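You operate a simulated robot arm through the tools that you are given. There is no shell and no other tool.

The job below is to be done with a simulated two-armed robot. You get a single attempt, and the scene is never put back.

TASK
Ready the black-motor mill: grease knobs to 1, air to Open, gate open.
Fine: both grease knobs, the air inlet lever and the small hopper's gate knob.

Only the result counts: the job must be done as asked and must still hold three seconds after the hand-in. Knocking over, shifting, dropping, spilling or breaking anything else fails it.

THE ROBOT
Two 7-joint arms with fingered hands on one trunk that stands fixed in place. Base frame: the origin is at the foot of the trunk, x ahead of it, y to its left, z up. Readings come in mm, rad, newtons and seconds.
The left shoulder is at [144, 185, 983], the right one opposite. With the tool pointing down near the work surface each hand reaches from about 100 to 900 mm from the base axis, measured 20 degrees to its own side. Payload 4 kg a hand.
The tool frame of a hand sits at the grasp point between the pads (the TCP): z along the fingers, y along the line on which they close. The tips reach 26 mm beyond it. The gripper opens to 132 mm; its body begins 73 mm behind the TCP. The gripper is a hand of 3 fingers: y runs from the thumb to the fingers, the wrist lies at [0, 0, -224] in the tool frame.
Orientation is told as [roll, pitch, yaw] about the base's x, y, z axes, in that order, counted from this pose: with the fingers straight down and closing along the base's y, the tool's x points along the base's -x, its y along +y and its z along -z.

THE INTERFACE
- The arms move only by the tool play_rows. It takes "left_targets", "right_targets" or both (then of equal length, played together; a hand with none holds still); each is a list of rows, each a list of 6 numbers: the turn, a rotation vector about the tool's x, y, z in rad, then the shift along the tool's x, y, z in m. In form: [[rx, ry, rz, tx, ty, tz], ...]. A call has 1 to 20 rows; each row is the pose to reach, as a shift and turn from the pose commanded when the call began, along the tool's axes at that moment. Each row takes 0.2 s and may step no farther than 50 mm and 0.15 rad from the row before; otherwise, the whole call is refused. Where a pose cannot be reached the arm comes as near as it can. A force on the tool above 90 N (or 10 N above the force at the start of the call, whichever is more), or a blocked arm, ends the call early, and 0.2 s more pass. In this call time passes only in rows, and 0.2 s behind the last. It gives the time, the measured TCP pose, the force on the tool (base axes), the opening and the grip force at its end, in the units of the frame above (readings bear some noise), with the torque about the TCP (base axes, N m) and any sound that the robot's microphone picked up.
- Cameras (640 x 400 px; columns grow to the right, rows downward): "scene" is now at [305.4, -65.7, 1237.3]; the picture's right is [-0.62, -0.74, 0.28], its down [-0.24, -0.16, -0.96] and it looks along [0.75, -0.66, -0.08] (base axes); focal length 214 px, centre (320, 200). "left" rides on the left gripper at [-62, 3, -92] in its tool frame; the picture's right is [-0.05, -1.00, 0.00], its down [0.83, -0.04, -0.56] and it looks along [0.55, -0.03, 0.83] (tool axes); focal length 230 px, centre (320, 200). "right" rides on the right gripper at [62, 3, -92] in its tool frame; the picture's right is [-0.05, 1.00, 0.00], its down [-0.83, -0.04, -0.55] and it looks along [-0.55, -0.03, 0.83] (tool axes); focal length 230 px, centre (320, 200). There is no depth. A picture from a camera that has moved, and an enlarged one, comes with that camera's place and axes in the base frame and with its lens. The place of the scene camera against the robot may be out by one fixed shift of up to 18 mm in any direction.
- get_image(camera): a new picture of that camera. The clock stands still meanwhile.
- raise_lower(by): moves the trunk up (or, below 0, down) by that many mm; the arms and the scene camera ride with it, the base frame stays. It gives what a move gives, with no picture.
- set_fingers(finger1, finger2, thumb_bend, hand): sets how far each is bent, from 0 (flat) to 1 (curled in); at 0.3 the hand is open as for a grip, at 0.7 the pads meet at the TCP. One left out holds its place. A second passes; each finger stops where it meets its share of the squeeze, and holds until it gets a number again. It is the only way to open and close the hand. It gives what a move gives, with no picture; readings hold the bend of each and the force on the fingers (four entries, about 0 where the hand has none), thumb and palm.
- turn_head(pan, tilt): turns the head with the scene camera to pan (to the left, within 1.501 rad either way) and tilt (down, from -0.506 to 1.204), counted from straight ahead of the robot (the tilt from the chest, where the trunk bows). It gives what a move gives.
- zoom(camera, box): a new picture of the part [left, top, right, bottom] of that camera's present view, enlarged. The clock stands still meanwhile.
- job_done(): hands the job in; it is judged then, once.

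Nothing tells you positions but the pictures and the camera data. Unless the task says otherwise, let go and move clear before handing in.

The tools are called after "Call:" as a command line: name --argument value ..., lists and objects as JSON in quotes. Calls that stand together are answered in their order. play_rows: Moves the arms, as the interface text tells. Its arguments: {"type":"object","properties":{"left_targets":{"type":"array"},"right_targets":{"type":"array"}},"required":[]} The other tools are called the same way: raise_lower (by) moves the trunk up or down; set_fingers (finger1, finger2, thumb_bend, hand) moves the fingers one by one; turn_head (pan, tilt) turns the head that bears the scene camera; get_image (camera) takes a picture; zoom (camera, box) takes an enlarged picture of a part of a camera's view; job_done () hands the job in.

At the start:

```text
time: 0.0
left_tcp_pos: [488.6, -19.1, 1218.7]
left_tool_rot: [-0.005, -0.001, -0.001]
left_wrist_force: [-0.6, -0.1, 0.6]
left_moment: [0.0, 0.01, 0.01]
left_opening: 132.1
left_finger_force: 0.0
left_shape: jaw
left_bend: [0.3, 0.3, 0.3]
left_finger forces: [0.0, 0.0, 0.0, 0.1, 0.0, 0.0]
right_tcp_pos: [361.6, -559.1, 1111.8]
right_tool_rot: [0.0, 0.001, 0.0]
right_wrist_force: [0.0, 0.7, -0.1]
right_moment: [-0.03, -0.04, 0.04]
right_opening: 131.9
right_finger_force: 0.0
right_shape: jaw
right_bend: [0.3, 0.3, 0.3]
right_finger forces: [0.1, 0.0, 0.0, 0.0, 0.1, 0.0]
trunk travel left (down, up): [-54.0, 407.0]
head pan, tilt (commanded): [-0.742, -0.236]
```

scene: 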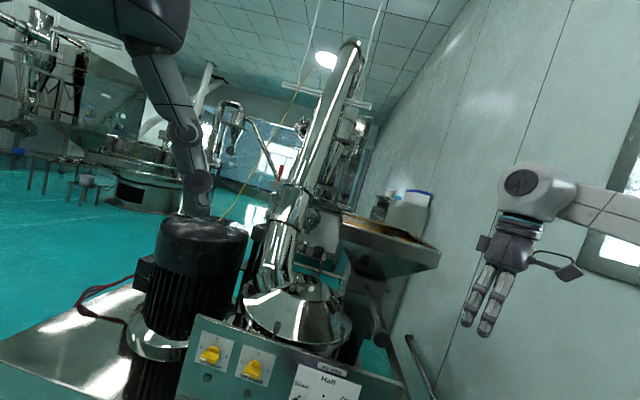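
right: 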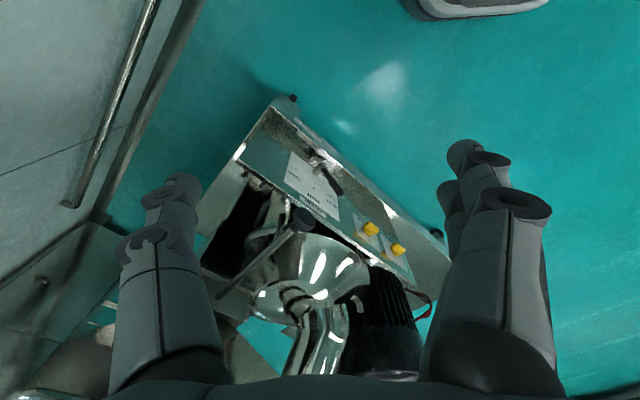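
left: 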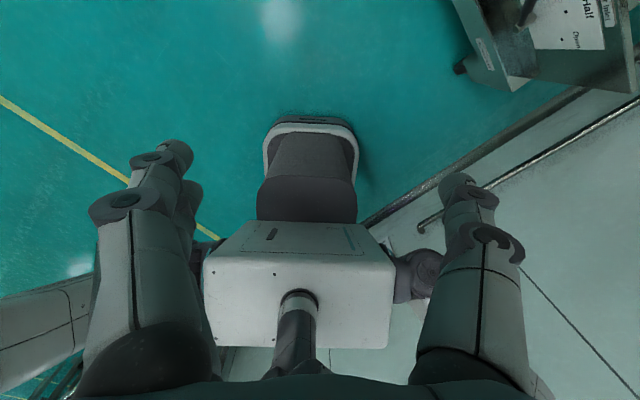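

I see a mill with a black motor, a front panel with two yellow knobs and a lever with a Half/Shut/Open label. I'll take closer pictures before moving.

Call:
zoom --camera "scene" --box '[160, 280, 440, 400]'

Call:
zoom --camera "right" --box '[200, 80, 460, 260]'

Call:
turn_head --pan -0.742 --tilt 0.4

```text
2.29 times, centred on (300, 340) of scene
camera zoom: at [305.4, -65.7, 1237.3], right [-0.62, -0.74, 0.28], down [-0.24, -0.16, -0.96], along [0.75, -0.66, -0.08], focal length 490 px, centre (366, -120)
```

zoom: 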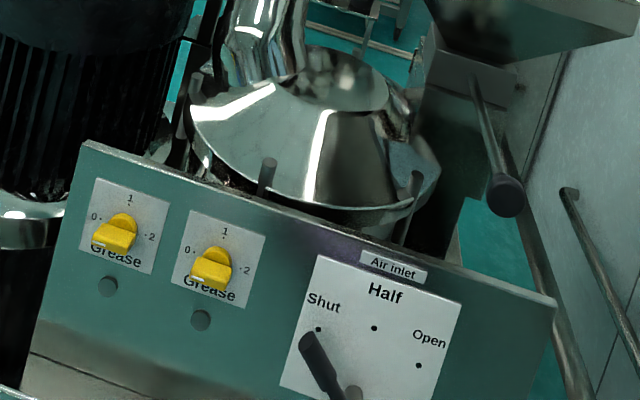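

```text
2.22 times, centred on (330, 170) of right
camera zoom: at [299.7, -555.5, 1205.6], right [0.05, 1.0, 0.0], down [0.83, -0.04, 0.55], along [0.55, -0.03, -0.83], focal length 511 px, centre (298, 267)
```

zoom: 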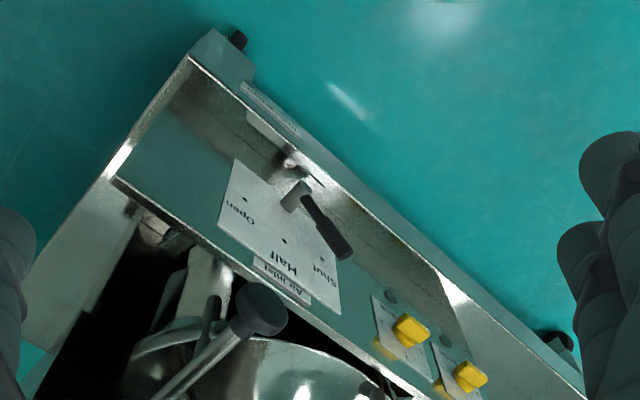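

```text
time: 1.0
left_tcp_pos: [488.4, -19.9, 1217.7]
left_tool_rot: [-0.005, -0.004, 0.0]
left_wrist_force: [0.2, 0.4, 0.1]
left_moment: [0.0, 0.02, -0.02]
left_opening: 131.9
left_finger_force: 0.1
left_shape: jaw
left_bend: [0.3, 0.3, 0.3]
left_finger forces: [0.0, 0.0, 0.0, 0.0, 0.1, 0.0]
right_tcp_pos: [361.2, -560.0, 1113.2]
right_tool_rot: [0.0, 0.0, 0.001]
right_wrist_force: [-0.8, 0.2, -0.1]
right_moment: [0.01, 0.02, -0.01]
right_opening: 132.1
right_finger_force: 0.1
right_shape: jaw
right_bend: [0.3, 0.3, 0.3]
right_finger forces: [0.0, 0.0, 0.0, 0.0, 0.0, 0.1]
trunk travel left (down, up): [-54.0, 407.0]
head pan, tilt (commanded): [-0.742, 0.4]
```

Call:
get_image --camera "scene"

Call:
get_image --camera "right"

```text
taken
camera scene: at [289.4, -73.2, 1181.8], right [-0.62, -0.74, 0.28], down [-0.64, 0.26, -0.72], along [0.46, -0.62, -0.63], focal length 214 px, centre (320, 200)
```

scene: 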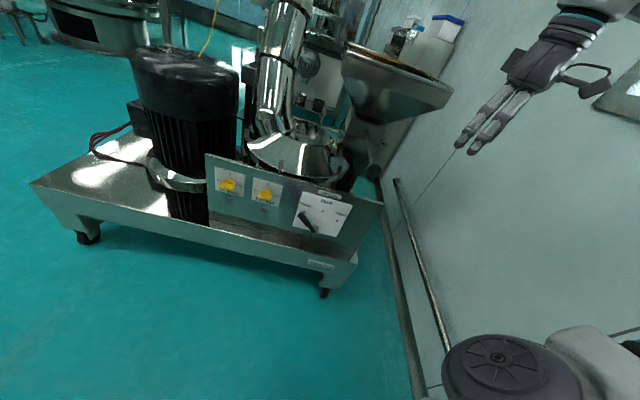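

```text
taken
camera right: at [299.7, -555.5, 1205.5], right [0.05, 1.0, 0.0], down [0.83, -0.04, 0.55], along [0.55, -0.03, -0.83], focal length 230 px, centre (320, 200)
```

right: 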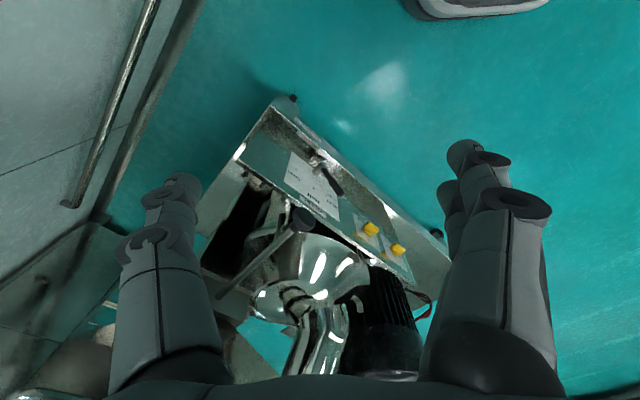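

Call:
zoom --camera "scene" --box '[200, 140, 400, 270]'

Call:
zoom --camera "scene" --box '[220, 0, 460, 200]'

Call:
zoom --camera "right" --box '[230, 90, 430, 215]'

Call:
zoom --camera "right" --box '[330, 190, 450, 265]'

Call:
zoom --camera "right" --box '[180, 190, 340, 330]'

```text
3.08 times, centred on (300, 205) of scene
camera zoom: at [289.4, -73.2, 1181.8], right [-0.62, -0.74, 0.28], down [-0.64, 0.26, -0.72], along [0.46, -0.62, -0.63], focal length 660 px, centre (382, 185)
```

zoom: 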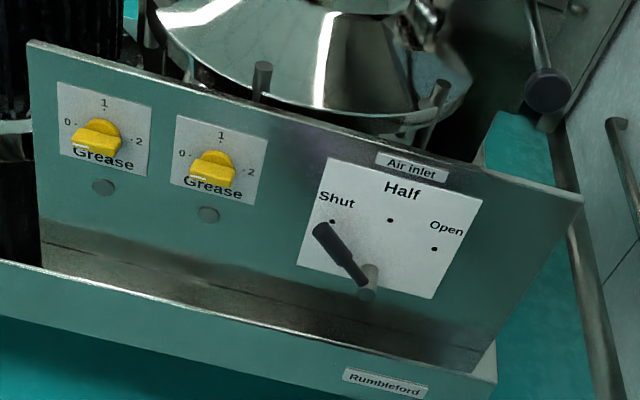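

```text
2.00 times, centred on (340, 100) of scene
camera zoom: at [289.4, -73.2, 1181.8], right [-0.62, -0.74, 0.28], down [-0.64, 0.26, -0.72], along [0.46, -0.62, -0.63], focal length 429 px, centre (280, 400)
```

zoom: 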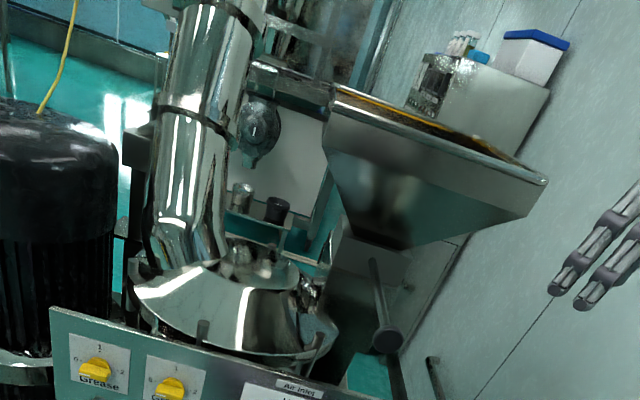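

```text
3.20 times, centred on (330, 152) of right
camera zoom: at [299.7, -555.5, 1205.5], right [0.05, 1.0, 0.0], down [0.83, -0.04, 0.55], along [0.55, -0.03, -0.83], focal length 736 px, centre (288, 352)
```

zoom: 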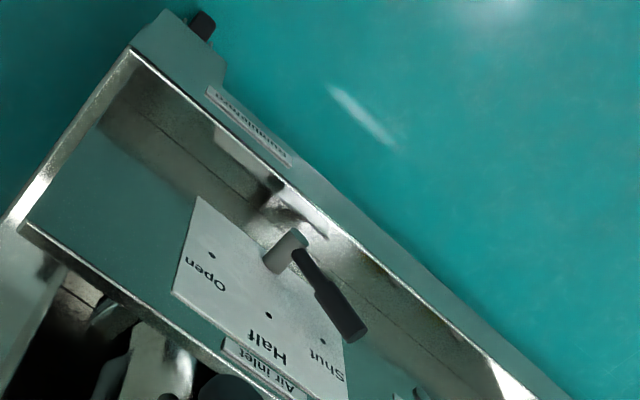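

```text
5.33 times, centred on (390, 228) of right
camera zoom: at [299.7, -555.5, 1205.5], right [0.05, 1.0, 0.0], down [0.83, -0.04, 0.55], along [0.55, -0.03, -0.83], focal length 1227 px, centre (-53, 53)
```

zoom: 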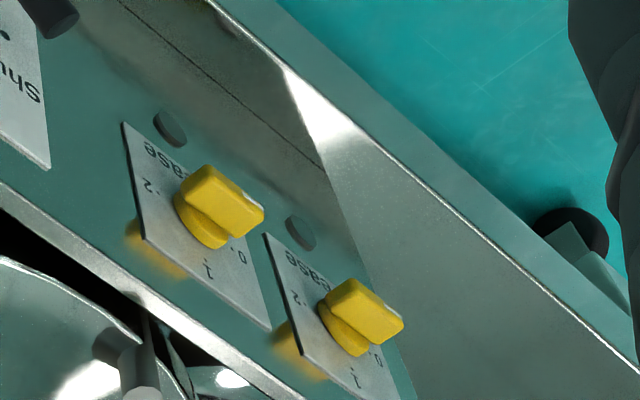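

```text
2.86 times, centred on (260, 260) of right
camera zoom: at [299.7, -555.5, 1205.5], right [0.05, 1.0, 0.0], down [0.83, -0.04, 0.55], along [0.55, -0.03, -0.83], focal length 657 px, centre (491, 29)
```

zoom: 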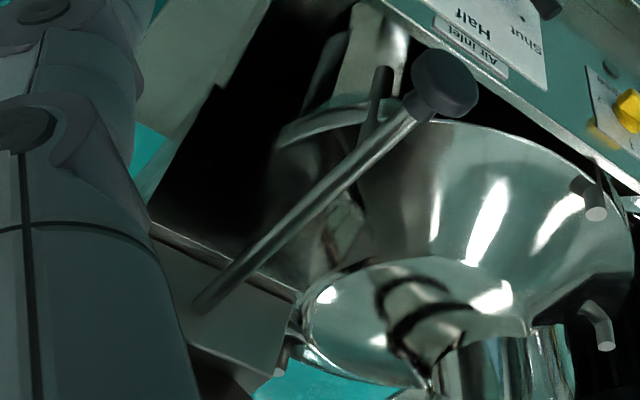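

The panel has both grease knobs turned off from 1 (to be checked), the air lever on Shut, and a dark knob on a long rod that slides out beneath the hopper. I place grease knobs near (889,-320,641) and (790,-416,642), lever pivot near (622,-571,525), gate knob near (534,-595,902); next I look closer at the gate.

Call:
turn_head --pan -1.0 --tilt 0.1

Call:
get_image --camera "scene"

```text
time: 1.8
left_tcp_pos: [488.3, -19.0, 1217.3]
left_tool_rot: [-0.006, -0.002, 0.0]
left_wrist_force: [-0.3, -0.2, -0.1]
left_moment: [0.06, -0.01, 0.03]
left_opening: 131.9
left_finger_force: 0.0
left_shape: jaw
left_bend: [0.3, 0.3, 0.3]
left_finger forces: [0.0, 0.0, 0.0, 0.1, 0.1, 0.0]
right_tcp_pos: [361.8, -560.6, 1113.2]
right_tool_rot: [0.001, 0.0, 0.0]
right_wrist_force: [-0.6, 0.1, -0.2]
right_moment: [0.03, 0.01, -0.03]
right_opening: 131.7
right_finger_force: 0.0
right_shape: jaw
right_bend: [0.3, 0.3, 0.3]
right_finger forces: [0.1, 0.1, 0.1, 0.0, 0.0, 0.0]
trunk travel left (down, up): [-54.0, 407.0]
head pan, tilt (commanded): [-1.0, 0.099]
```

```text
taken
camera scene: at [283.8, -88.0, 1214.7], right [-0.77, -0.54, 0.34], down [-0.46, 0.08, -0.89], along [0.45, -0.84, -0.31], focal length 214 px, centre (320, 200)
```

scene: 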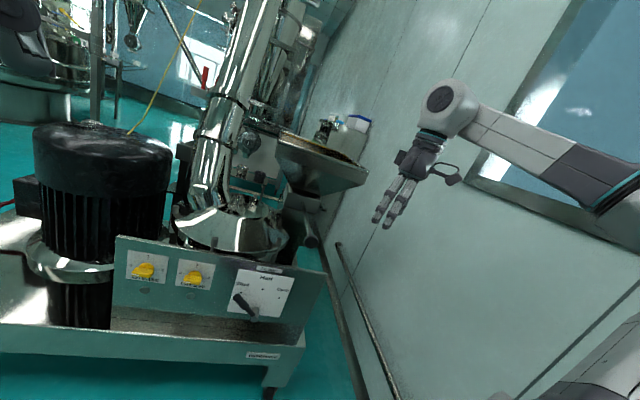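

Call:
zoom --camera "scene" --box '[230, 90, 390, 260]'

Call:
zoom --camera "scene" --box '[275, 180, 345, 255]'

Call:
zoom --camera "scene" --box '[110, 225, 330, 345]'

```text
2.35 times, centred on (310, 175) of scene
camera zoom: at [283.8, -88.0, 1214.7], right [-0.77, -0.54, 0.34], down [-0.46, 0.08, -0.89], along [0.45, -0.84, -0.31], focal length 505 px, centre (344, 259)
```

zoom: 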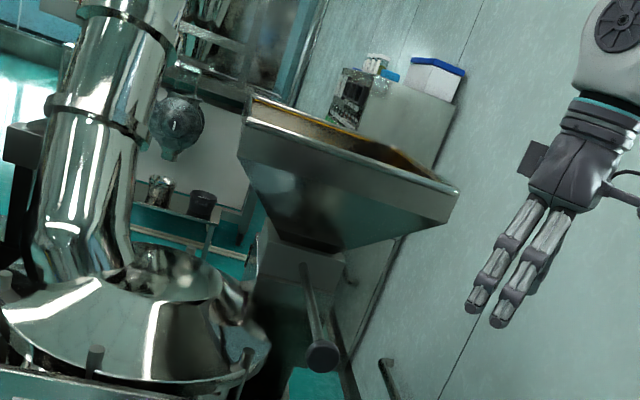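

```text
5.33 times, centred on (310, 218) of scene
camera zoom: at [283.8, -88.0, 1214.7], right [-0.77, -0.54, 0.34], down [-0.46, 0.08, -0.89], along [0.45, -0.84, -0.31], focal length 1144 px, centre (373, 107)
```

zoom: 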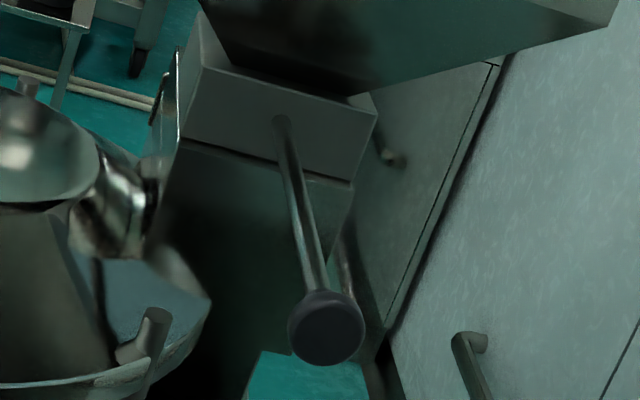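

```text
2.91 times, centred on (220, 285) of scene
camera zoom: at [283.8, -88.0, 1214.7], right [-0.77, -0.54, 0.34], down [-0.46, 0.08, -0.89], along [0.45, -0.84, -0.31], focal length 624 px, centre (611, -47)
```

zoom: 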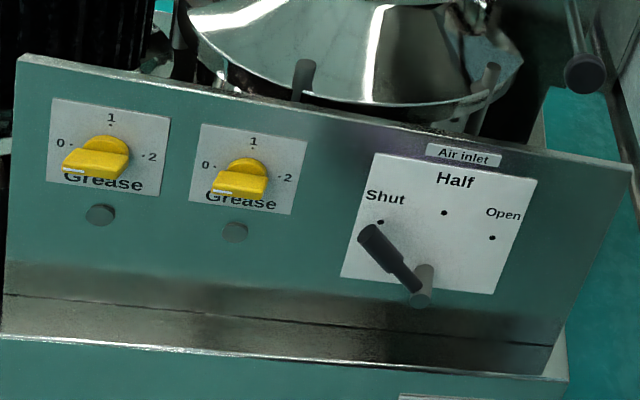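

The gate rod runs horizontally from a box beneath the hopper to the knob, at right angles to the panel. I turn the right hand 45 degrees so that its camera looks along the rod and for the later grip.

Call:
play_rows --right_targets '[[0, 0, 0.14, 0, 0, 0], [0, 0, 0.28, 0, 0, 0], [0, 0, 0.42, 0, 0, 0], [0, 0, 0.56, 0, 0, 0], [0, 0, 0.7, 0, 0, 0], [0, 0, 0.785, 0, 0, 0]]'

Call:
get_image --camera "right"

Call:
get_image --camera "scene"

```text
time: 3.2
left_tcp_pos: [488.2, -19.2, 1217.4]
left_tool_rot: [-0.005, -0.002, 0.002]
left_wrist_force: [-1.1, 0.6, 0.6]
left_moment: [0.02, -0.02, 0.01]
left_opening: 131.8
left_finger_force: 0.1
left_shape: jaw
left_bend: [0.3, 0.3, 0.3]
left_finger forces: [0.0, 0.1, 0.0, 0.1, 0.0, 0.0]
right_tcp_pos: [359.9, -560.4, 1112.6]
right_tool_rot: [0.0, 0.0, -0.787]
right_wrist_force: [-0.1, 1.1, 0.7]
right_moment: [0.0, 0.01, 0.01]
right_opening: 131.9
right_finger_force: 0.0
right_shape: jaw
right_bend: [0.3, 0.3, 0.3]
right_finger forces: [0.1, 0.0, 0.0, 0.0, 0.0, 0.0]
trunk travel left (down, up): [-54.0, 407.0]
head pan, tilt (commanded): [-1.0, 0.099]
```

```text
taken
camera right: at [320.1, -513.0, 1205.4], right [0.74, 0.67, 0.0], down [0.56, -0.62, 0.55], along [0.37, -0.41, -0.83], focal length 230 px, centre (320, 200)
```

right: 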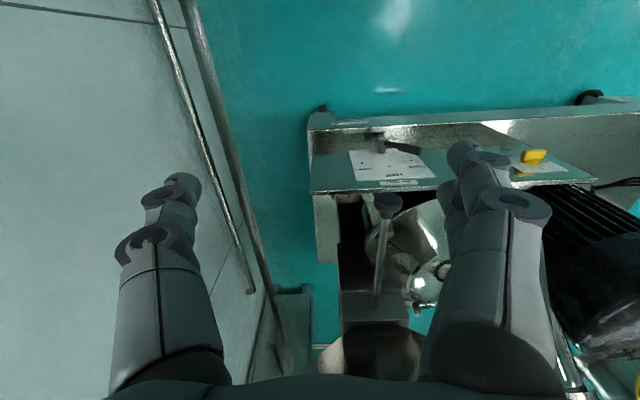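

```text
taken
camera scene: at [283.8, -88.0, 1214.8], right [-0.77, -0.54, 0.34], down [-0.46, 0.08, -0.89], along [0.45, -0.84, -0.31], focal length 214 px, centre (320, 200)
```

scene: 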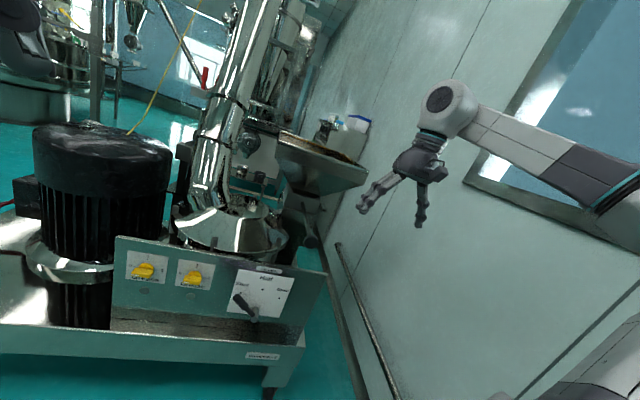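

Call:
zoom --camera "right" --box '[290, 180, 470, 300]'

Call:
zoom --camera "right" --box '[250, 270, 450, 400]'

Call:
zoom --camera "right" --box '[300, 90, 450, 200]'

```text
3.33 times, centred on (380, 240) of right
camera zoom: at [320.1, -513.0, 1205.4], right [0.74, 0.67, 0.0], down [0.56, -0.62, 0.55], along [0.37, -0.41, -0.83], focal length 767 px, centre (120, 67)
```

zoom: 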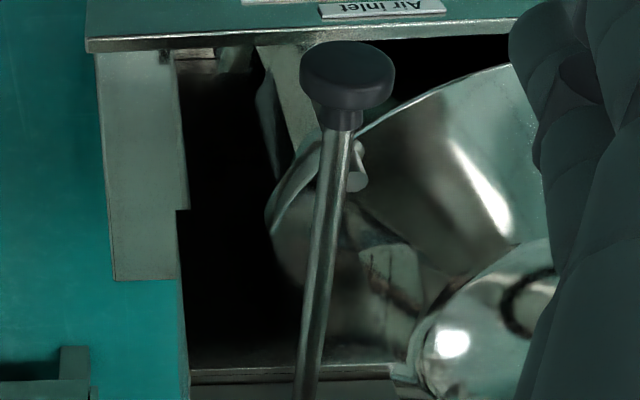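

```text
3.08 times, centred on (350, 335) of right
camera zoom: at [320.1, -513.0, 1205.4], right [0.74, 0.67, 0.0], down [0.56, -0.62, 0.55], along [0.37, -0.41, -0.83], focal length 708 px, centre (228, -215)
```

zoom: 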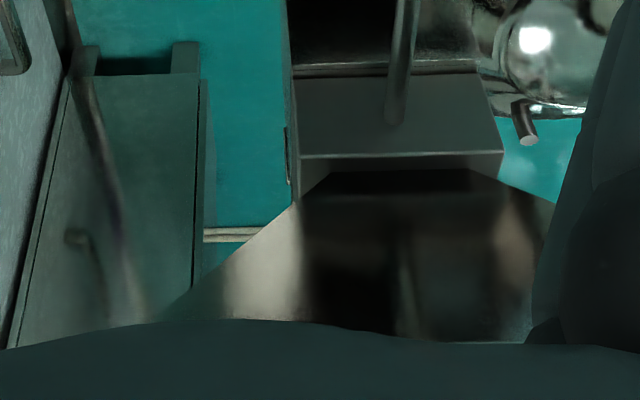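

```text
3.64 times, centred on (375, 145) of right
camera zoom: at [320.1, -513.0, 1205.4], right [0.74, 0.67, 0.0], down [0.56, -0.62, 0.55], along [0.37, -0.41, -0.83], focal length 837 px, centre (120, 400)
```

zoom: 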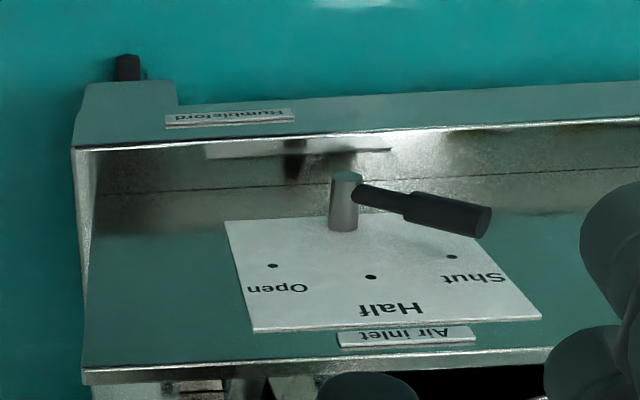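

The gate knob is at about (532,-593,905), its rod about 12 mm thick and the disc about 43 mm wide. I raise the right hand to look down into the hopper and judge whether the gate is closed.

Call:
play_rows --right_targets '[[0, 0, 0, 0, 0, -0.04], [0, 0, 0, 0, 0, -0.08], [0, 0, 0, 0, 0, -0.12], [0, 0, 0, 0, 0, -0.16], [0, 0, 0, 0, 0, -0.2]]'

Call:
get_image --camera "right"

Call:
zoom --camera "right" --box '[290, 180, 450, 300]'

Call:
zoom --camera "right" --box '[250, 250, 450, 390]'

```text
time: 4.4
left_tcp_pos: [488.6, -19.1, 1218.0]
left_tool_rot: [-0.005, -0.002, -0.001]
left_wrist_force: [0.6, -0.4, 0.6]
left_moment: [0.01, -0.02, 0.0]
left_opening: 131.9
left_finger_force: 0.0
left_shape: jaw
left_bend: [0.3, 0.3, 0.3]
left_finger forces: [0.0, 0.0, 0.1, 0.0, 0.0, 0.1]
right_tcp_pos: [375.5, -562.1, 1207.8]
right_tool_rot: [0.002, -0.001, -0.785]
right_wrist_force: [0.1, 0.1, 0.6]
right_moment: [0.0, -0.01, 0.01]
right_opening: 132.1
right_finger_force: 0.1
right_shape: jaw
right_bend: [0.3, 0.3, 0.3]
right_finger forces: [0.1, 0.0, 0.1, 0.1, 0.0, 0.1]
right hand out of reach, approached as far as the arm can: row 3, 4, 5
trunk travel left (down, up): [-54.0, 407.0]
head pan, tilt (commanded): [-1.0, 0.099]
```

```text
taken
camera right: at [334.1, -516.0, 1300.2], right [0.74, 0.67, 0.0], down [0.56, -0.62, 0.56], along [0.37, -0.41, -0.83], focal length 230 px, centre (320, 200)
```

right: 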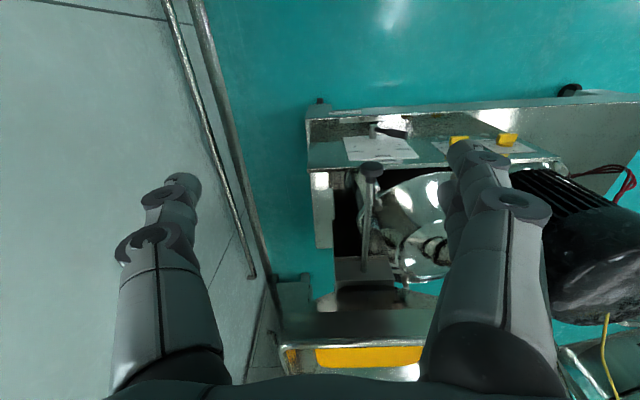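

```text
3.33 times, centred on (370, 240) of right
camera zoom: at [334.1, -516.0, 1300.2], right [0.74, 0.67, 0.0], down [0.56, -0.62, 0.56], along [0.37, -0.41, -0.83], focal length 767 px, centre (153, 67)
```

zoom: 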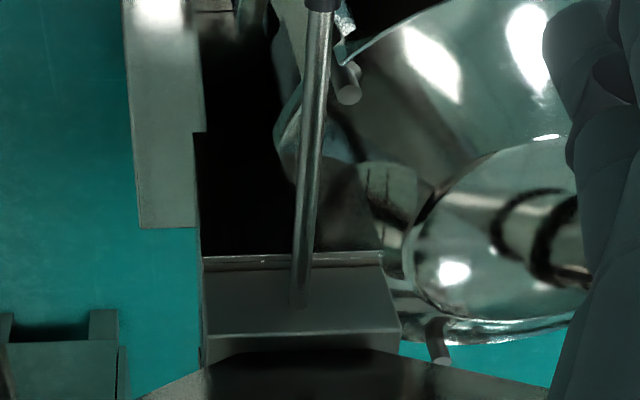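

```text
2.86 times, centred on (350, 320) of right
camera zoom: at [334.1, -516.0, 1300.2], right [0.74, 0.67, 0.0], down [0.56, -0.62, 0.56], along [0.37, -0.41, -0.83], focal length 657 px, centre (234, -143)
```

zoom: 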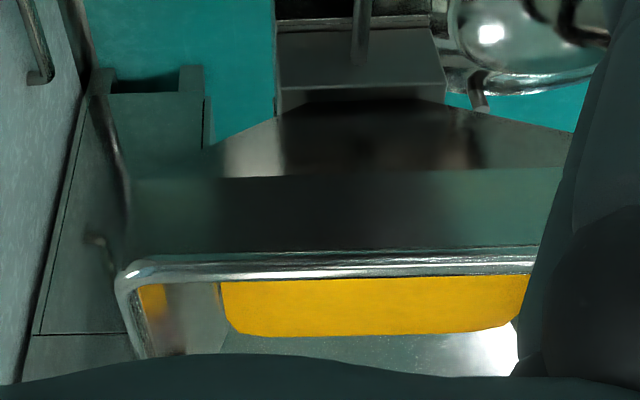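

The hopper rim is visible but its bottom is hidden. I raise the trunk to see to the bottom of the hopper.

Call:
raise_lower --by 250

Call:
get_image --camera "right"

Call:
get_image --camera "scene"

```text
time: 7.0
left_tcp_pos: [489.0, -20.1, 1468.0]
left_tool_rot: [-0.002, -0.001, -0.001]
left_wrist_force: [0.6, -0.4, -0.1]
left_moment: [0.01, 0.0, 0.02]
left_opening: 132.2
left_finger_force: 0.0
left_shape: jaw
left_bend: [0.3, 0.3, 0.3]
left_finger forces: [0.0, 0.1, 0.0, 0.1, 0.1, 0.0]
right_tcp_pos: [376.9, -564.9, 1458.0]
right_tool_rot: [0.001, 0.002, -0.784]
right_wrist_force: [0.5, -0.3, 0.4]
right_moment: [0.04, -0.02, 0.02]
right_opening: 131.9
right_finger_force: 0.1
right_shape: jaw
right_bend: [0.3, 0.3, 0.3]
right_finger forces: [0.0, 0.1, 0.0, 0.0, 0.0, 0.0]
trunk travel left (down, up): [-304.0, 157.0]
head pan, tilt (commanded): [-1.0, 0.099]
```

```text
taken
camera right: at [335.4, -517.2, 1551.1], right [0.74, 0.67, 0.0], down [0.56, -0.62, 0.55], along [0.37, -0.41, -0.83], focal length 230 px, centre (320, 200)
```

right: 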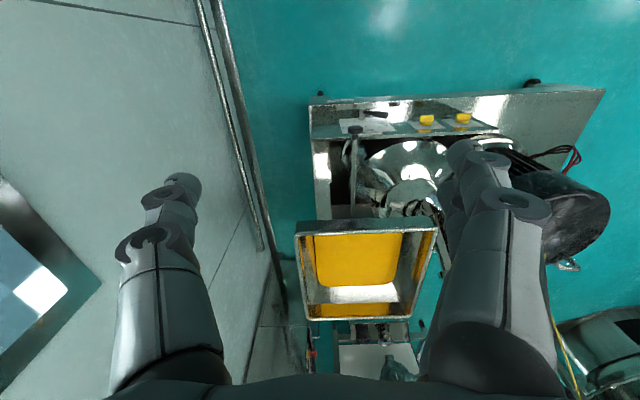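

```text
taken
camera scene: at [79.6, -88.1, 1541.1], right [-0.84, -0.54, 0.06], down [-0.12, 0.08, -0.99], along [0.53, -0.84, -0.13], focal length 214 px, centre (320, 200)
```

scene: 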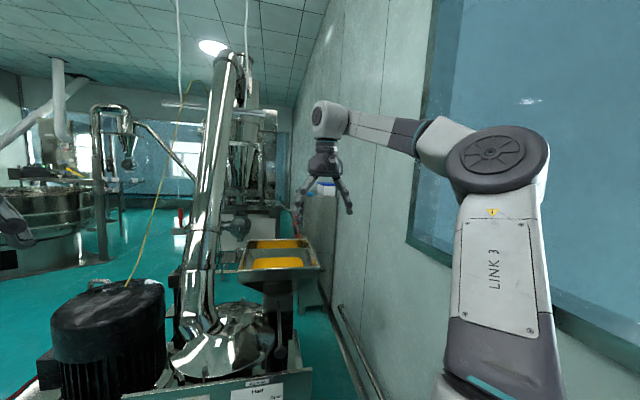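

Call:
zoom --camera "right" --box '[280, 200, 460, 340]'

Call:
zoom --camera "right" --box '[300, 80, 500, 220]'

Call:
zoom --camera "scene" --box '[200, 200, 360, 400]'

```text
2.86 times, centred on (370, 270) of right
camera zoom: at [335.4, -517.2, 1551.1], right [0.74, 0.67, 0.0], down [0.56, -0.62, 0.55], along [0.37, -0.41, -0.83], focal length 657 px, centre (177, 0)
```

zoom: 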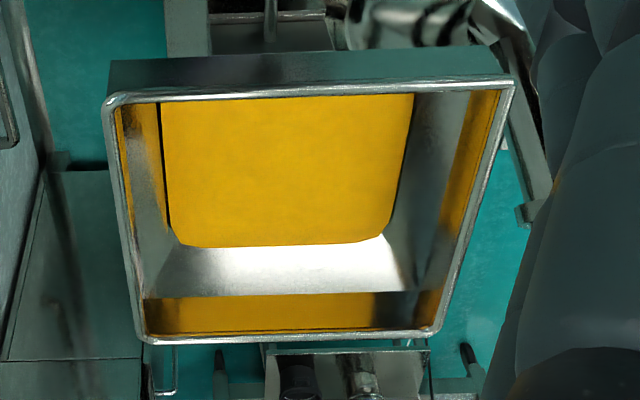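

```text
2.86 times, centred on (400, 150) of right
camera zoom: at [335.4, -517.2, 1551.1], right [0.74, 0.67, 0.0], down [0.56, -0.62, 0.55], along [0.37, -0.41, -0.83], focal length 657 px, centre (91, 343)
```

zoom: 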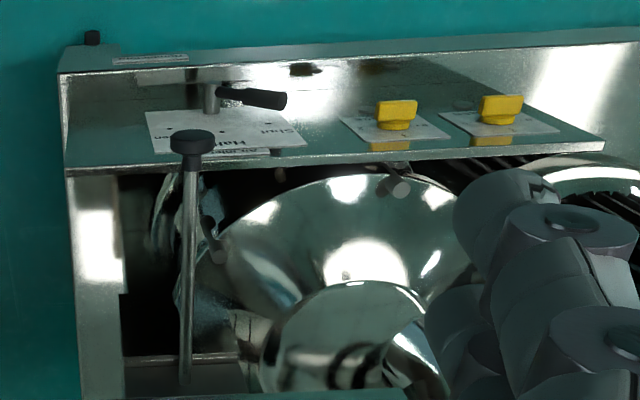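

```text
2.00 times, centred on (280, 300) of scene
camera zoom: at [79.6, -88.1, 1541.1], right [-0.84, -0.54, 0.06], down [-0.12, 0.08, -0.99], along [0.53, -0.84, -0.13], focal length 429 px, centre (400, 0)
```

zoom: 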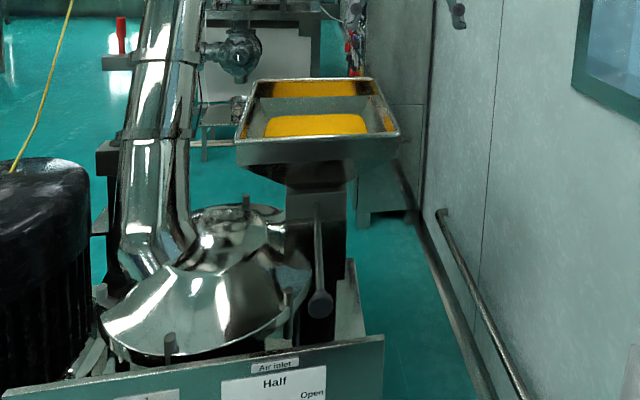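

The hopper holds yellow material, so the gate is most likely shut and must be pulled toward the robot. I lower the trunk again to work at the gate.

Call:
raise_lower --by -250

Call:
get_image --camera "right"

```text
time: 9.6
left_tcp_pos: [486.4, -19.9, 1219.5]
left_tool_rot: [-0.007, -0.002, -0.001]
left_wrist_force: [-0.4, -0.3, -0.3]
left_moment: [0.01, 0.0, 0.03]
left_opening: 132.0
left_finger_force: 0.0
left_shape: jaw
left_bend: [0.3, 0.3, 0.3]
left_finger forces: [0.0, 0.0, 0.0, 0.0, 0.0, 0.0]
right_tcp_pos: [374.9, -563.7, 1209.3]
right_tool_rot: [0.002, -0.004, -0.786]
right_wrist_force: [-0.3, 0.1, -0.8]
right_moment: [-0.02, 0.02, 0.01]
right_opening: 131.8
right_finger_force: 0.0
right_shape: jaw
right_bend: [0.3, 0.3, 0.3]
right_finger forces: [0.0, 0.0, 0.1, 0.0, 0.1, 0.0]
trunk travel left (down, up): [-54.0, 407.0]
head pan, tilt (commanded): [-1.0, 0.099]
```

```text
taken
camera right: at [333.5, -517.1, 1301.2], right [0.74, 0.67, 0.0], down [0.55, -0.62, 0.56], along [0.38, -0.41, -0.83], focal length 230 px, centre (320, 200)
```

right: 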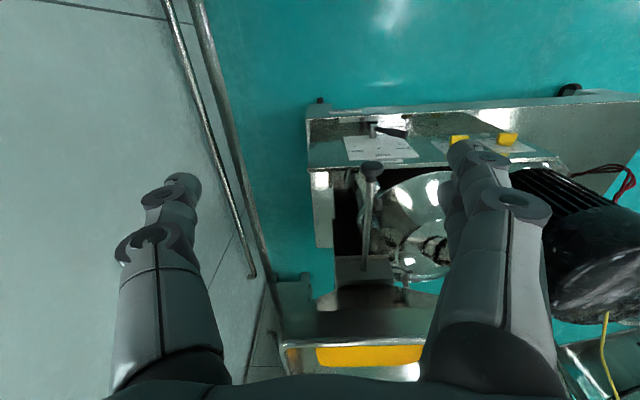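

The trunk is back. Next I bring the right hand over the rod about 45 mm behind the gate knob, at hover height.

Call:
play_rows --right_targets '[[0, 0, 0, -0.031, 0.015, 0.02], [0, 0, 0, -0.062, 0.03, 0.045], [0, 0, 0, -0.093, 0.045, 0.07], [0, 0, 0, -0.124, 0.06, 0.095], [0, 0, 0, -0.155, 0.075, 0.12], [0, 0, 0, -0.185, 0.09, 0.14]]'

Call:
get_image --camera "right"

Call:
get_image --camera "scene"

```text
time: 11.0
left_tcp_pos: [490.2, -20.1, 1216.1]
left_tool_rot: [-0.004, -0.001, 0.0]
left_wrist_force: [0.5, 0.1, 0.2]
left_moment: [0.02, 0.03, -0.01]
left_opening: 131.8
left_finger_force: 0.0
left_shape: jaw
left_bend: [0.3, 0.3, 0.3]
left_finger forces: [0.0, 0.1, 0.0, 0.0, 0.0, 0.0]
right_tcp_pos: [573.0, -632.7, 1067.2]
right_tool_rot: [0.0, -0.001, -0.785]
right_wrist_force: [0.4, -0.3, -0.5]
right_moment: [0.0, 0.02, -0.01]
right_opening: 131.9
right_finger_force: 0.2
right_shape: jaw
right_bend: [0.3, 0.3, 0.3]
right_finger forces: [0.1, 0.0, 0.0, 0.0, 0.0, 0.0]
trunk travel left (down, up): [-54.0, 407.0]
head pan, tilt (commanded): [-1.0, 0.099]
```

```text
taken
camera right: at [531.5, -585.7, 1159.6], right [0.74, 0.67, 0.0], down [0.56, -0.62, 0.56], along [0.37, -0.41, -0.83], focal length 230 px, centre (320, 200)
```

right: 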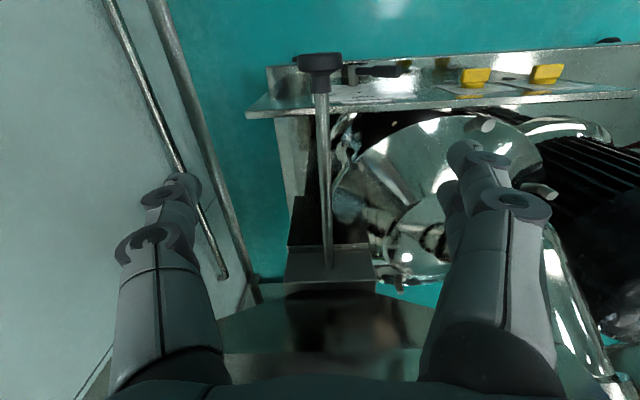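

```text
taken
camera scene: at [285.7, -88.6, 1214.0], right [-0.77, -0.54, 0.34], down [-0.46, 0.08, -0.89], along [0.45, -0.84, -0.31], focal length 214 px, centre (320, 200)
```

scene: 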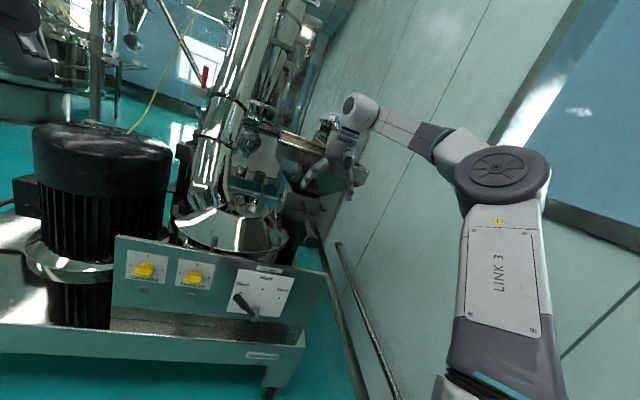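

The hand is centred over the rod, about 50 mm behind the knob, with the hopper rim roughly 110 mm beyond. I lower the hand so that the rod comes between thumb and fingers.

Call:
play_rows --right_targets '[[0, 0, 0, -0.006, 0.002, 0.03], [0, 0, 0, -0.006, 0.002, 0.06], [0, 0, 0, -0.006, 0.002, 0.09], [0, 0, 0, -0.006, 0.002, 0.12], [0, 0, 0, -0.006, 0.002, 0.145], [0, 0, 0, -0.006, 0.002, 0.163]]'

Call:
get_image --camera "right"

Call:
zoom --camera "scene" --box '[230, 80, 390, 280]'

```text
time: 12.4
left_tcp_pos: [490.0, -19.4, 1218.0]
left_tool_rot: [-0.004, 0.0, 0.0]
left_wrist_force: [0.4, 0.3, -0.2]
left_moment: [-0.01, -0.02, 0.0]
left_opening: 131.9
left_finger_force: 0.0
left_shape: jaw
left_bend: [0.3, 0.3, 0.3]
left_finger forces: [0.0, 0.0, 0.1, 0.0, 0.0, 0.0]
right_tcp_pos: [577.1, -634.8, 904.6]
right_tool_rot: [-0.001, -0.003, -0.785]
right_wrist_force: [0.8, 0.0, -0.2]
right_moment: [-0.01, -0.01, 0.01]
right_opening: 132.0
right_finger_force: 0.1
right_shape: jaw
right_bend: [0.3, 0.3, 0.3]
right_finger forces: [0.1, 0.0, 0.1, 0.0, 0.0, 0.1]
trunk travel left (down, up): [-54.0, 407.0]
head pan, tilt (commanded): [-1.0, 0.099]
```

```text
taken
camera right: at [535.4, -587.6, 996.9], right [0.74, 0.67, 0.0], down [0.56, -0.62, 0.56], along [0.37, -0.41, -0.83], focal length 230 px, centre (320, 200)
```

right: 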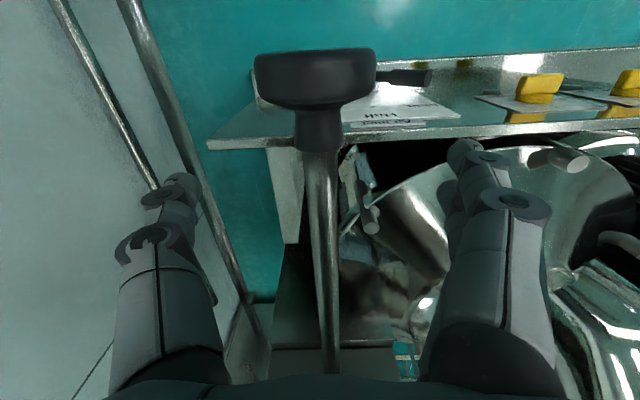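

```text
2.00 times, centred on (310, 180) of scene
camera zoom: at [284.2, -88.4, 1214.6], right [-0.77, -0.54, 0.34], down [-0.46, 0.08, -0.89], along [0.45, -0.84, -0.31], focal length 429 px, centre (340, 240)
```

zoom: 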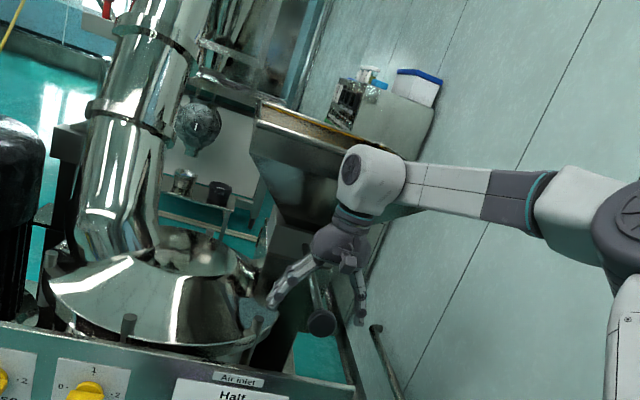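

The rod lies between thumb and fingers, centred on the grasp point. I close the right hand on it.

Call:
set_fingers --hand "right" --finger1 0.75 --finger2 0.75 --thumb_bend 0.75

Call:
get_image --camera "right"

```text
time: 13.4
left_tcp_pos: [490.0, -19.1, 1217.6]
left_tool_rot: [-0.004, 0.0, -0.001]
left_wrist_force: [1.0, -0.4, 0.2]
left_moment: [0.0, 0.02, -0.01]
left_opening: 131.7
left_finger_force: 0.1
left_shape: jaw
left_bend: [0.3, 0.3, 0.3]
left_finger forces: [0.0, 0.0, 0.0, 0.0, 0.1, 0.0]
right_tcp_pos: [576.1, -634.2, 903.9]
right_tool_rot: [0.001, 0.002, -0.786]
right_wrist_force: [-2.2, 3.2, -11.0]
right_moment: [0.02, 0.02, 0.01]
right_opening: 4.9
right_finger_force: 10.1
right_shape: fingers
right_bend: [0.73, 0.73, 0.71]
right_finger forces: [6.3, 6.1, 0.0, 0.0, 8.0, 0.0]
trunk travel left (down, up): [-54.0, 407.0]
head pan, tilt (commanded): [-1.0, 0.099]
```

```text
taken
camera right: at [535.7, -587.7, 996.1], right [0.74, 0.67, 0.0], down [0.56, -0.62, 0.55], along [0.37, -0.41, -0.83], focal length 230 px, centre (320, 200)
```

right: 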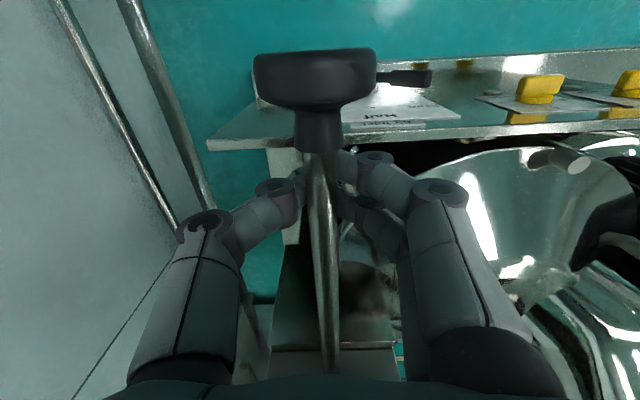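

The fingers closed slightly below the rod (11 N downward on the hand), so I will loosen, lift the hand 7 mm and re-grip cleanly.

Call:
set_fingers --hand "right" --finger1 0.6 --finger2 0.6 --thumb_bend 0.6

Call:
play_rows --right_targets '[[0, 0, 0, 0, 0, -0.004], [0, 0, 0, 0, 0, -0.008]]'

Call:
set_fingers --hand "right" --finger1 0.75 --finger2 0.75 --thumb_bend 0.75

```text
time: 14.4
left_tcp_pos: [488.8, -19.9, 1218.3]
left_tool_rot: [-0.005, -0.003, 0.001]
left_wrist_force: [-0.2, -0.3, 0.1]
left_moment: [0.03, 0.01, 0.01]
left_opening: 132.0
left_finger_force: 0.1
left_shape: jaw
left_bend: [0.3, 0.3, 0.3]
left_finger forces: [0.0, 0.0, 0.0, 0.0, 0.0, 0.0]
right_tcp_pos: [577.0, -635.9, 904.6]
right_tool_rot: [0.002, -0.001, -0.785]
right_wrist_force: [-0.2, -0.8, 0.5]
right_moment: [-0.01, -0.01, 0.02]
right_opening: 34.2
right_finger_force: 0.0
right_shape: fingers
right_bend: [0.6, 0.6, 0.6]
right_finger forces: [0.0, 0.1, 0.0, 0.1, 0.0, 0.1]
trunk travel left (down, up): [-54.0, 407.0]
head pan, tilt (commanded): [-1.0, 0.099]
```

```text
time: 15.0
left_tcp_pos: [489.4, -21.2, 1217.9]
left_tool_rot: [-0.006, -0.001, -0.001]
left_wrist_force: [0.5, -0.5, 0.3]
left_moment: [0.01, -0.03, 0.03]
left_opening: 131.6
left_finger_force: 0.1
left_shape: jaw
left_bend: [0.3, 0.3, 0.3]
left_finger forces: [0.0, 0.0, 0.0, 0.0, 0.0, 0.1]
right_tcp_pos: [577.3, -633.7, 914.2]
right_tool_rot: [0.002, -0.001, -0.785]
right_wrist_force: [1.0, -0.4, -0.3]
right_moment: [-0.01, -0.02, 0.0]
right_opening: 34.3
right_finger_force: 0.0
right_shape: fingers
right_bend: [0.6, 0.6, 0.6]
right_finger forces: [0.1, 0.0, 0.0, 0.1, 0.1, 0.0]
trunk travel left (down, up): [-54.0, 407.0]
head pan, tilt (commanded): [-1.0, 0.099]
```

```text
time: 16.0
left_tcp_pos: [490.3, -20.8, 1217.0]
left_tool_rot: [-0.003, 0.0, 0.001]
left_wrist_force: [-0.5, -0.4, -0.5]
left_moment: [-0.01, -0.02, 0.0]
left_opening: 131.9
left_finger_force: 0.0
left_shape: jaw
left_bend: [0.3, 0.3, 0.3]
left_finger forces: [0.1, 0.0, 0.0, 0.0, 0.1, 0.0]
right_tcp_pos: [577.7, -634.1, 911.6]
right_tool_rot: [0.001, 0.001, -0.785]
right_wrist_force: [-0.9, 5.0, -10.5]
right_moment: [0.04, 0.0, 0.03]
right_opening: 13.0
right_finger_force: 13.8
right_shape: fingers
right_bend: [0.71, 0.71, 0.69]
right_finger forces: [8.4, 8.4, 0.0, 0.0, 10.8, 0.1]
trunk travel left (down, up): [-54.0, 407.0]
head pan, tilt (commanded): [-1.0, 0.099]
```

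The hand now grips the rod at its full 13 mm thickness. I pull it gently toward the robot along the rod axis.

Call:
play_rows --right_targets '[[0, 0, 0, 0.008, 0, 0], [0, 0, 0, 0.016, 0, 0], [0, 0, 0, 0.024, 0, 0], [0, 0, 0, 0.032, 0, 0], [0, 0, 0, 0.04, 0, 0]]'

Call:
get_image --camera "right"

Call:
zoom --camera "scene" --box '[230, 120, 390, 280]'

```text
time: 17.2
left_tcp_pos: [489.6, -20.4, 1218.4]
left_tool_rot: [-0.004, 0.0, 0.001]
left_wrist_force: [0.3, 0.6, 0.0]
left_moment: [-0.03, 0.0, -0.01]
left_opening: 131.8
left_finger_force: 0.1
left_shape: jaw
left_bend: [0.3, 0.3, 0.3]
left_finger forces: [0.0, 0.1, 0.0, 0.1, 0.0, 0.0]
right_tcp_pos: [549.7, -606.4, 913.1]
right_tool_rot: [0.001, 0.002, -0.786]
right_wrist_force: [2.1, -0.7, -10.2]
right_moment: [-0.05, 0.03, 0.0]
right_opening: 12.9
right_finger_force: 13.1
right_shape: fingers
right_bend: [0.71, 0.71, 0.69]
right_finger forces: [7.8, 7.8, 0.0, 0.1, 11.3, 0.0]
trunk travel left (down, up): [-54.0, 407.0]
head pan, tilt (commanded): [-1.0, 0.099]
```

```text
taken
camera right: at [508.4, -559.7, 1004.5], right [0.74, 0.67, 0.0], down [0.56, -0.62, 0.56], along [0.37, -0.41, -0.83], focal length 230 px, centre (320, 200)
```

right: 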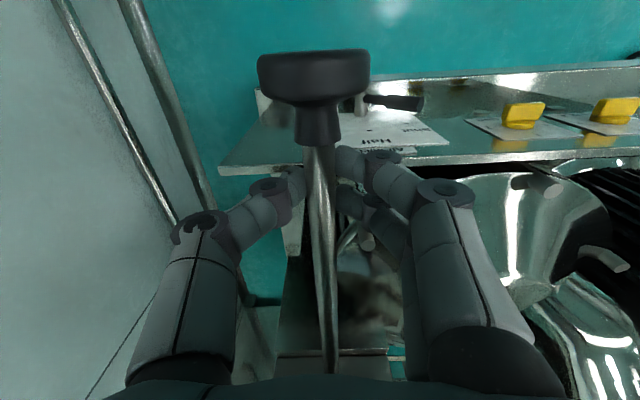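

```text
2.50 times, centred on (310, 200) of scene
camera zoom: at [284.9, -89.1, 1214.4], right [-0.77, -0.54, 0.34], down [-0.46, 0.08, -0.89], along [0.45, -0.84, -0.31], focal length 536 px, centre (345, 200)
```

zoom: 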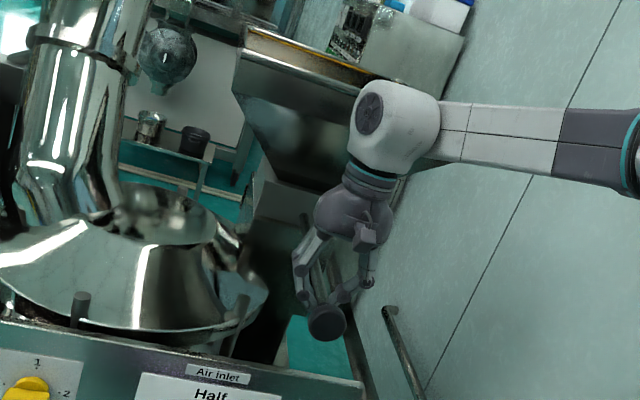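

The rod slid 40 mm with the hand at very low force, so it does move outward. I keep pulling in small steps until it meets its stop.

Call:
play_rows --right_targets '[[0, 0, 0, 0.008, 0, 0], [0, 0, 0, 0.016, 0, 0], [0, 0, 0, 0.024, 0, 0], [0, 0, 0, 0.032, 0, 0], [0, 0, 0, 0.04, 0, 0]]'

Call:
get_image --camera "right"

```text
time: 18.4
left_tcp_pos: [491.5, -20.0, 1218.7]
left_tool_rot: [-0.004, 0.001, 0.0]
left_wrist_force: [0.0, 0.8, 0.0]
left_moment: [0.06, 0.04, -0.04]
left_opening: 131.9
left_finger_force: 0.1
left_shape: jaw
left_bend: [0.3, 0.3, 0.3]
left_finger forces: [0.1, 0.0, 0.1, 0.0, 0.0, 0.1]
right_tcp_pos: [521.8, -577.5, 912.6]
right_tool_rot: [-0.001, -0.002, -0.784]
right_wrist_force: [2.8, 1.4, -10.6]
right_moment: [-0.02, 0.0, -0.03]
right_opening: 13.1
right_finger_force: 13.4
right_shape: fingers
right_bend: [0.71, 0.71, 0.69]
right_finger forces: [8.3, 8.3, 0.0, 0.0, 10.5, 0.0]
trunk travel left (down, up): [-54.0, 407.0]
head pan, tilt (commanded): [-1.0, 0.099]
```

```text
taken
camera right: at [480.3, -531.6, 1004.6], right [0.74, 0.67, 0.0], down [0.56, -0.62, 0.56], along [0.37, -0.41, -0.83], focal length 230 px, centre (320, 200)
```

right: 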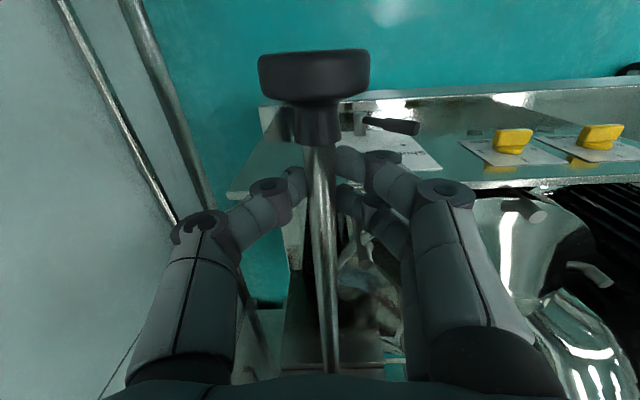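

The rod has come out 80 mm and still slides freely. I continue.

Call:
play_rows --right_targets '[[0, 0, 0, 0.006, 0, 0], [0, 0, 0, 0.012, 0, 0], [0, 0, 0, 0.018, 0, 0], [0, 0, 0, 0.024, 0, 0], [0, 0, 0, 0.03, 0, 0]]'

Call:
get_image --camera "right"

Call:
zoom --camera "scene" --box '[230, 120, 390, 280]'

```text
time: 19.6
left_tcp_pos: [493.7, -24.3, 1215.1]
left_tool_rot: [-0.001, 0.003, 0.0]
left_wrist_force: [0.1, 0.0, 0.0]
left_moment: [0.0, 0.0, -0.01]
left_opening: 132.2
left_finger_force: 0.1
left_shape: jaw
left_bend: [0.3, 0.3, 0.3]
left_finger forces: [0.0, 0.0, 0.0, 0.0, 0.0, 0.1]
right_tcp_pos: [504.0, -560.5, 909.8]
right_tool_rot: [0.004, -0.006, -0.785]
right_wrist_force: [30.8, -24.2, -13.8]
right_moment: [-0.38, -0.48, 0.19]
right_opening: 12.5
right_finger_force: 20.8
right_shape: fingers
right_bend: [0.72, 0.72, 0.69]
right_finger forces: [7.7, 7.7, 0.1, 0.0, 27.5, 0.0]
trunk travel left (down, up): [-54.0, 407.0]
head pan, tilt (commanded): [-1.0, 0.099]
```

```text
taken
camera right: at [462.9, -513.8, 1001.8], right [0.74, 0.67, 0.0], down [0.55, -0.62, 0.56], along [0.38, -0.41, -0.83], focal length 230 px, centre (320, 200)
```

right: 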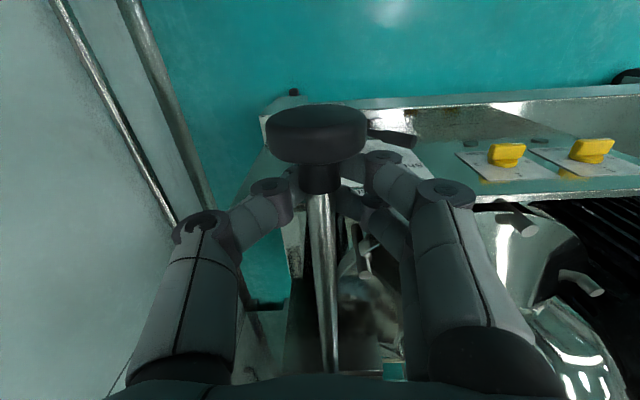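

```text
2.50 times, centred on (310, 200) of scene
camera zoom: at [289.0, -92.5, 1213.1], right [-0.77, -0.54, 0.35], down [-0.46, 0.09, -0.88], along [0.45, -0.84, -0.32], focal length 536 px, centre (345, 200)
```

zoom: 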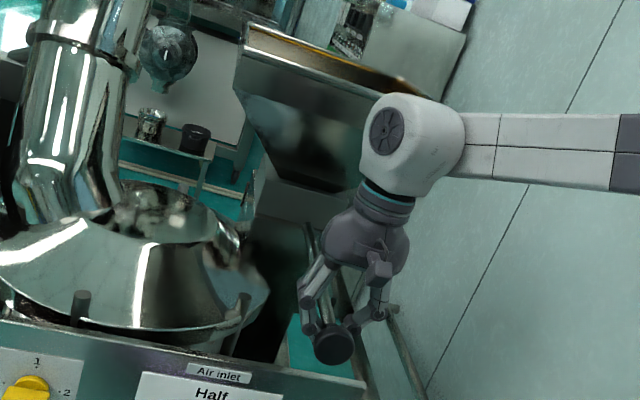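

The rod met its stop after about 82 mm of travel (39 N on the hand, and the grip slid), so the gate should be fully drawn out. I open the hand without pushing back.

Call:
set_fingers --hand "right" --finger1 0.3 --finger2 0.3 --thumb_bend 0.3

Call:
get_image --camera "right"

```text
time: 20.6
left_tcp_pos: [489.6, -19.0, 1217.1]
left_tool_rot: [-0.005, -0.003, 0.0]
left_wrist_force: [0.1, 0.0, -0.2]
left_moment: [-0.01, 0.0, 0.02]
left_opening: 131.8
left_finger_force: 0.1
left_shape: jaw
left_bend: [0.3, 0.3, 0.3]
left_finger forces: [0.0, 0.0, 0.0, 0.0, 0.1, 0.1]
right_tcp_pos: [497.6, -557.1, 913.6]
right_tool_rot: [0.001, -0.003, -0.786]
right_wrist_force: [0.2, 0.3, 0.1]
right_moment: [0.0, 0.03, 0.01]
right_opening: 133.6
right_finger_force: 0.1
right_shape: fingers
right_bend: [0.3, 0.3, 0.3]
right_finger forces: [0.1, 0.0, 0.1, 0.0, 0.0, 0.1]
trunk travel left (down, up): [-54.0, 407.0]
head pan, tilt (commanded): [-1.0, 0.099]
```

```text
taken
camera right: at [457.9, -509.5, 1005.4], right [0.74, 0.67, 0.0], down [0.56, -0.62, 0.56], along [0.37, -0.41, -0.83], focal length 230 px, centre (320, 200)
```

right: 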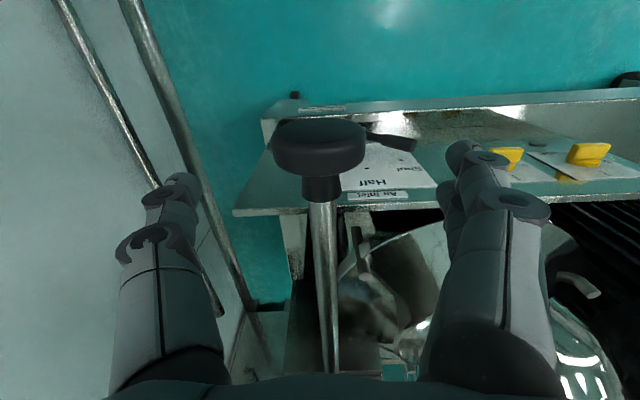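

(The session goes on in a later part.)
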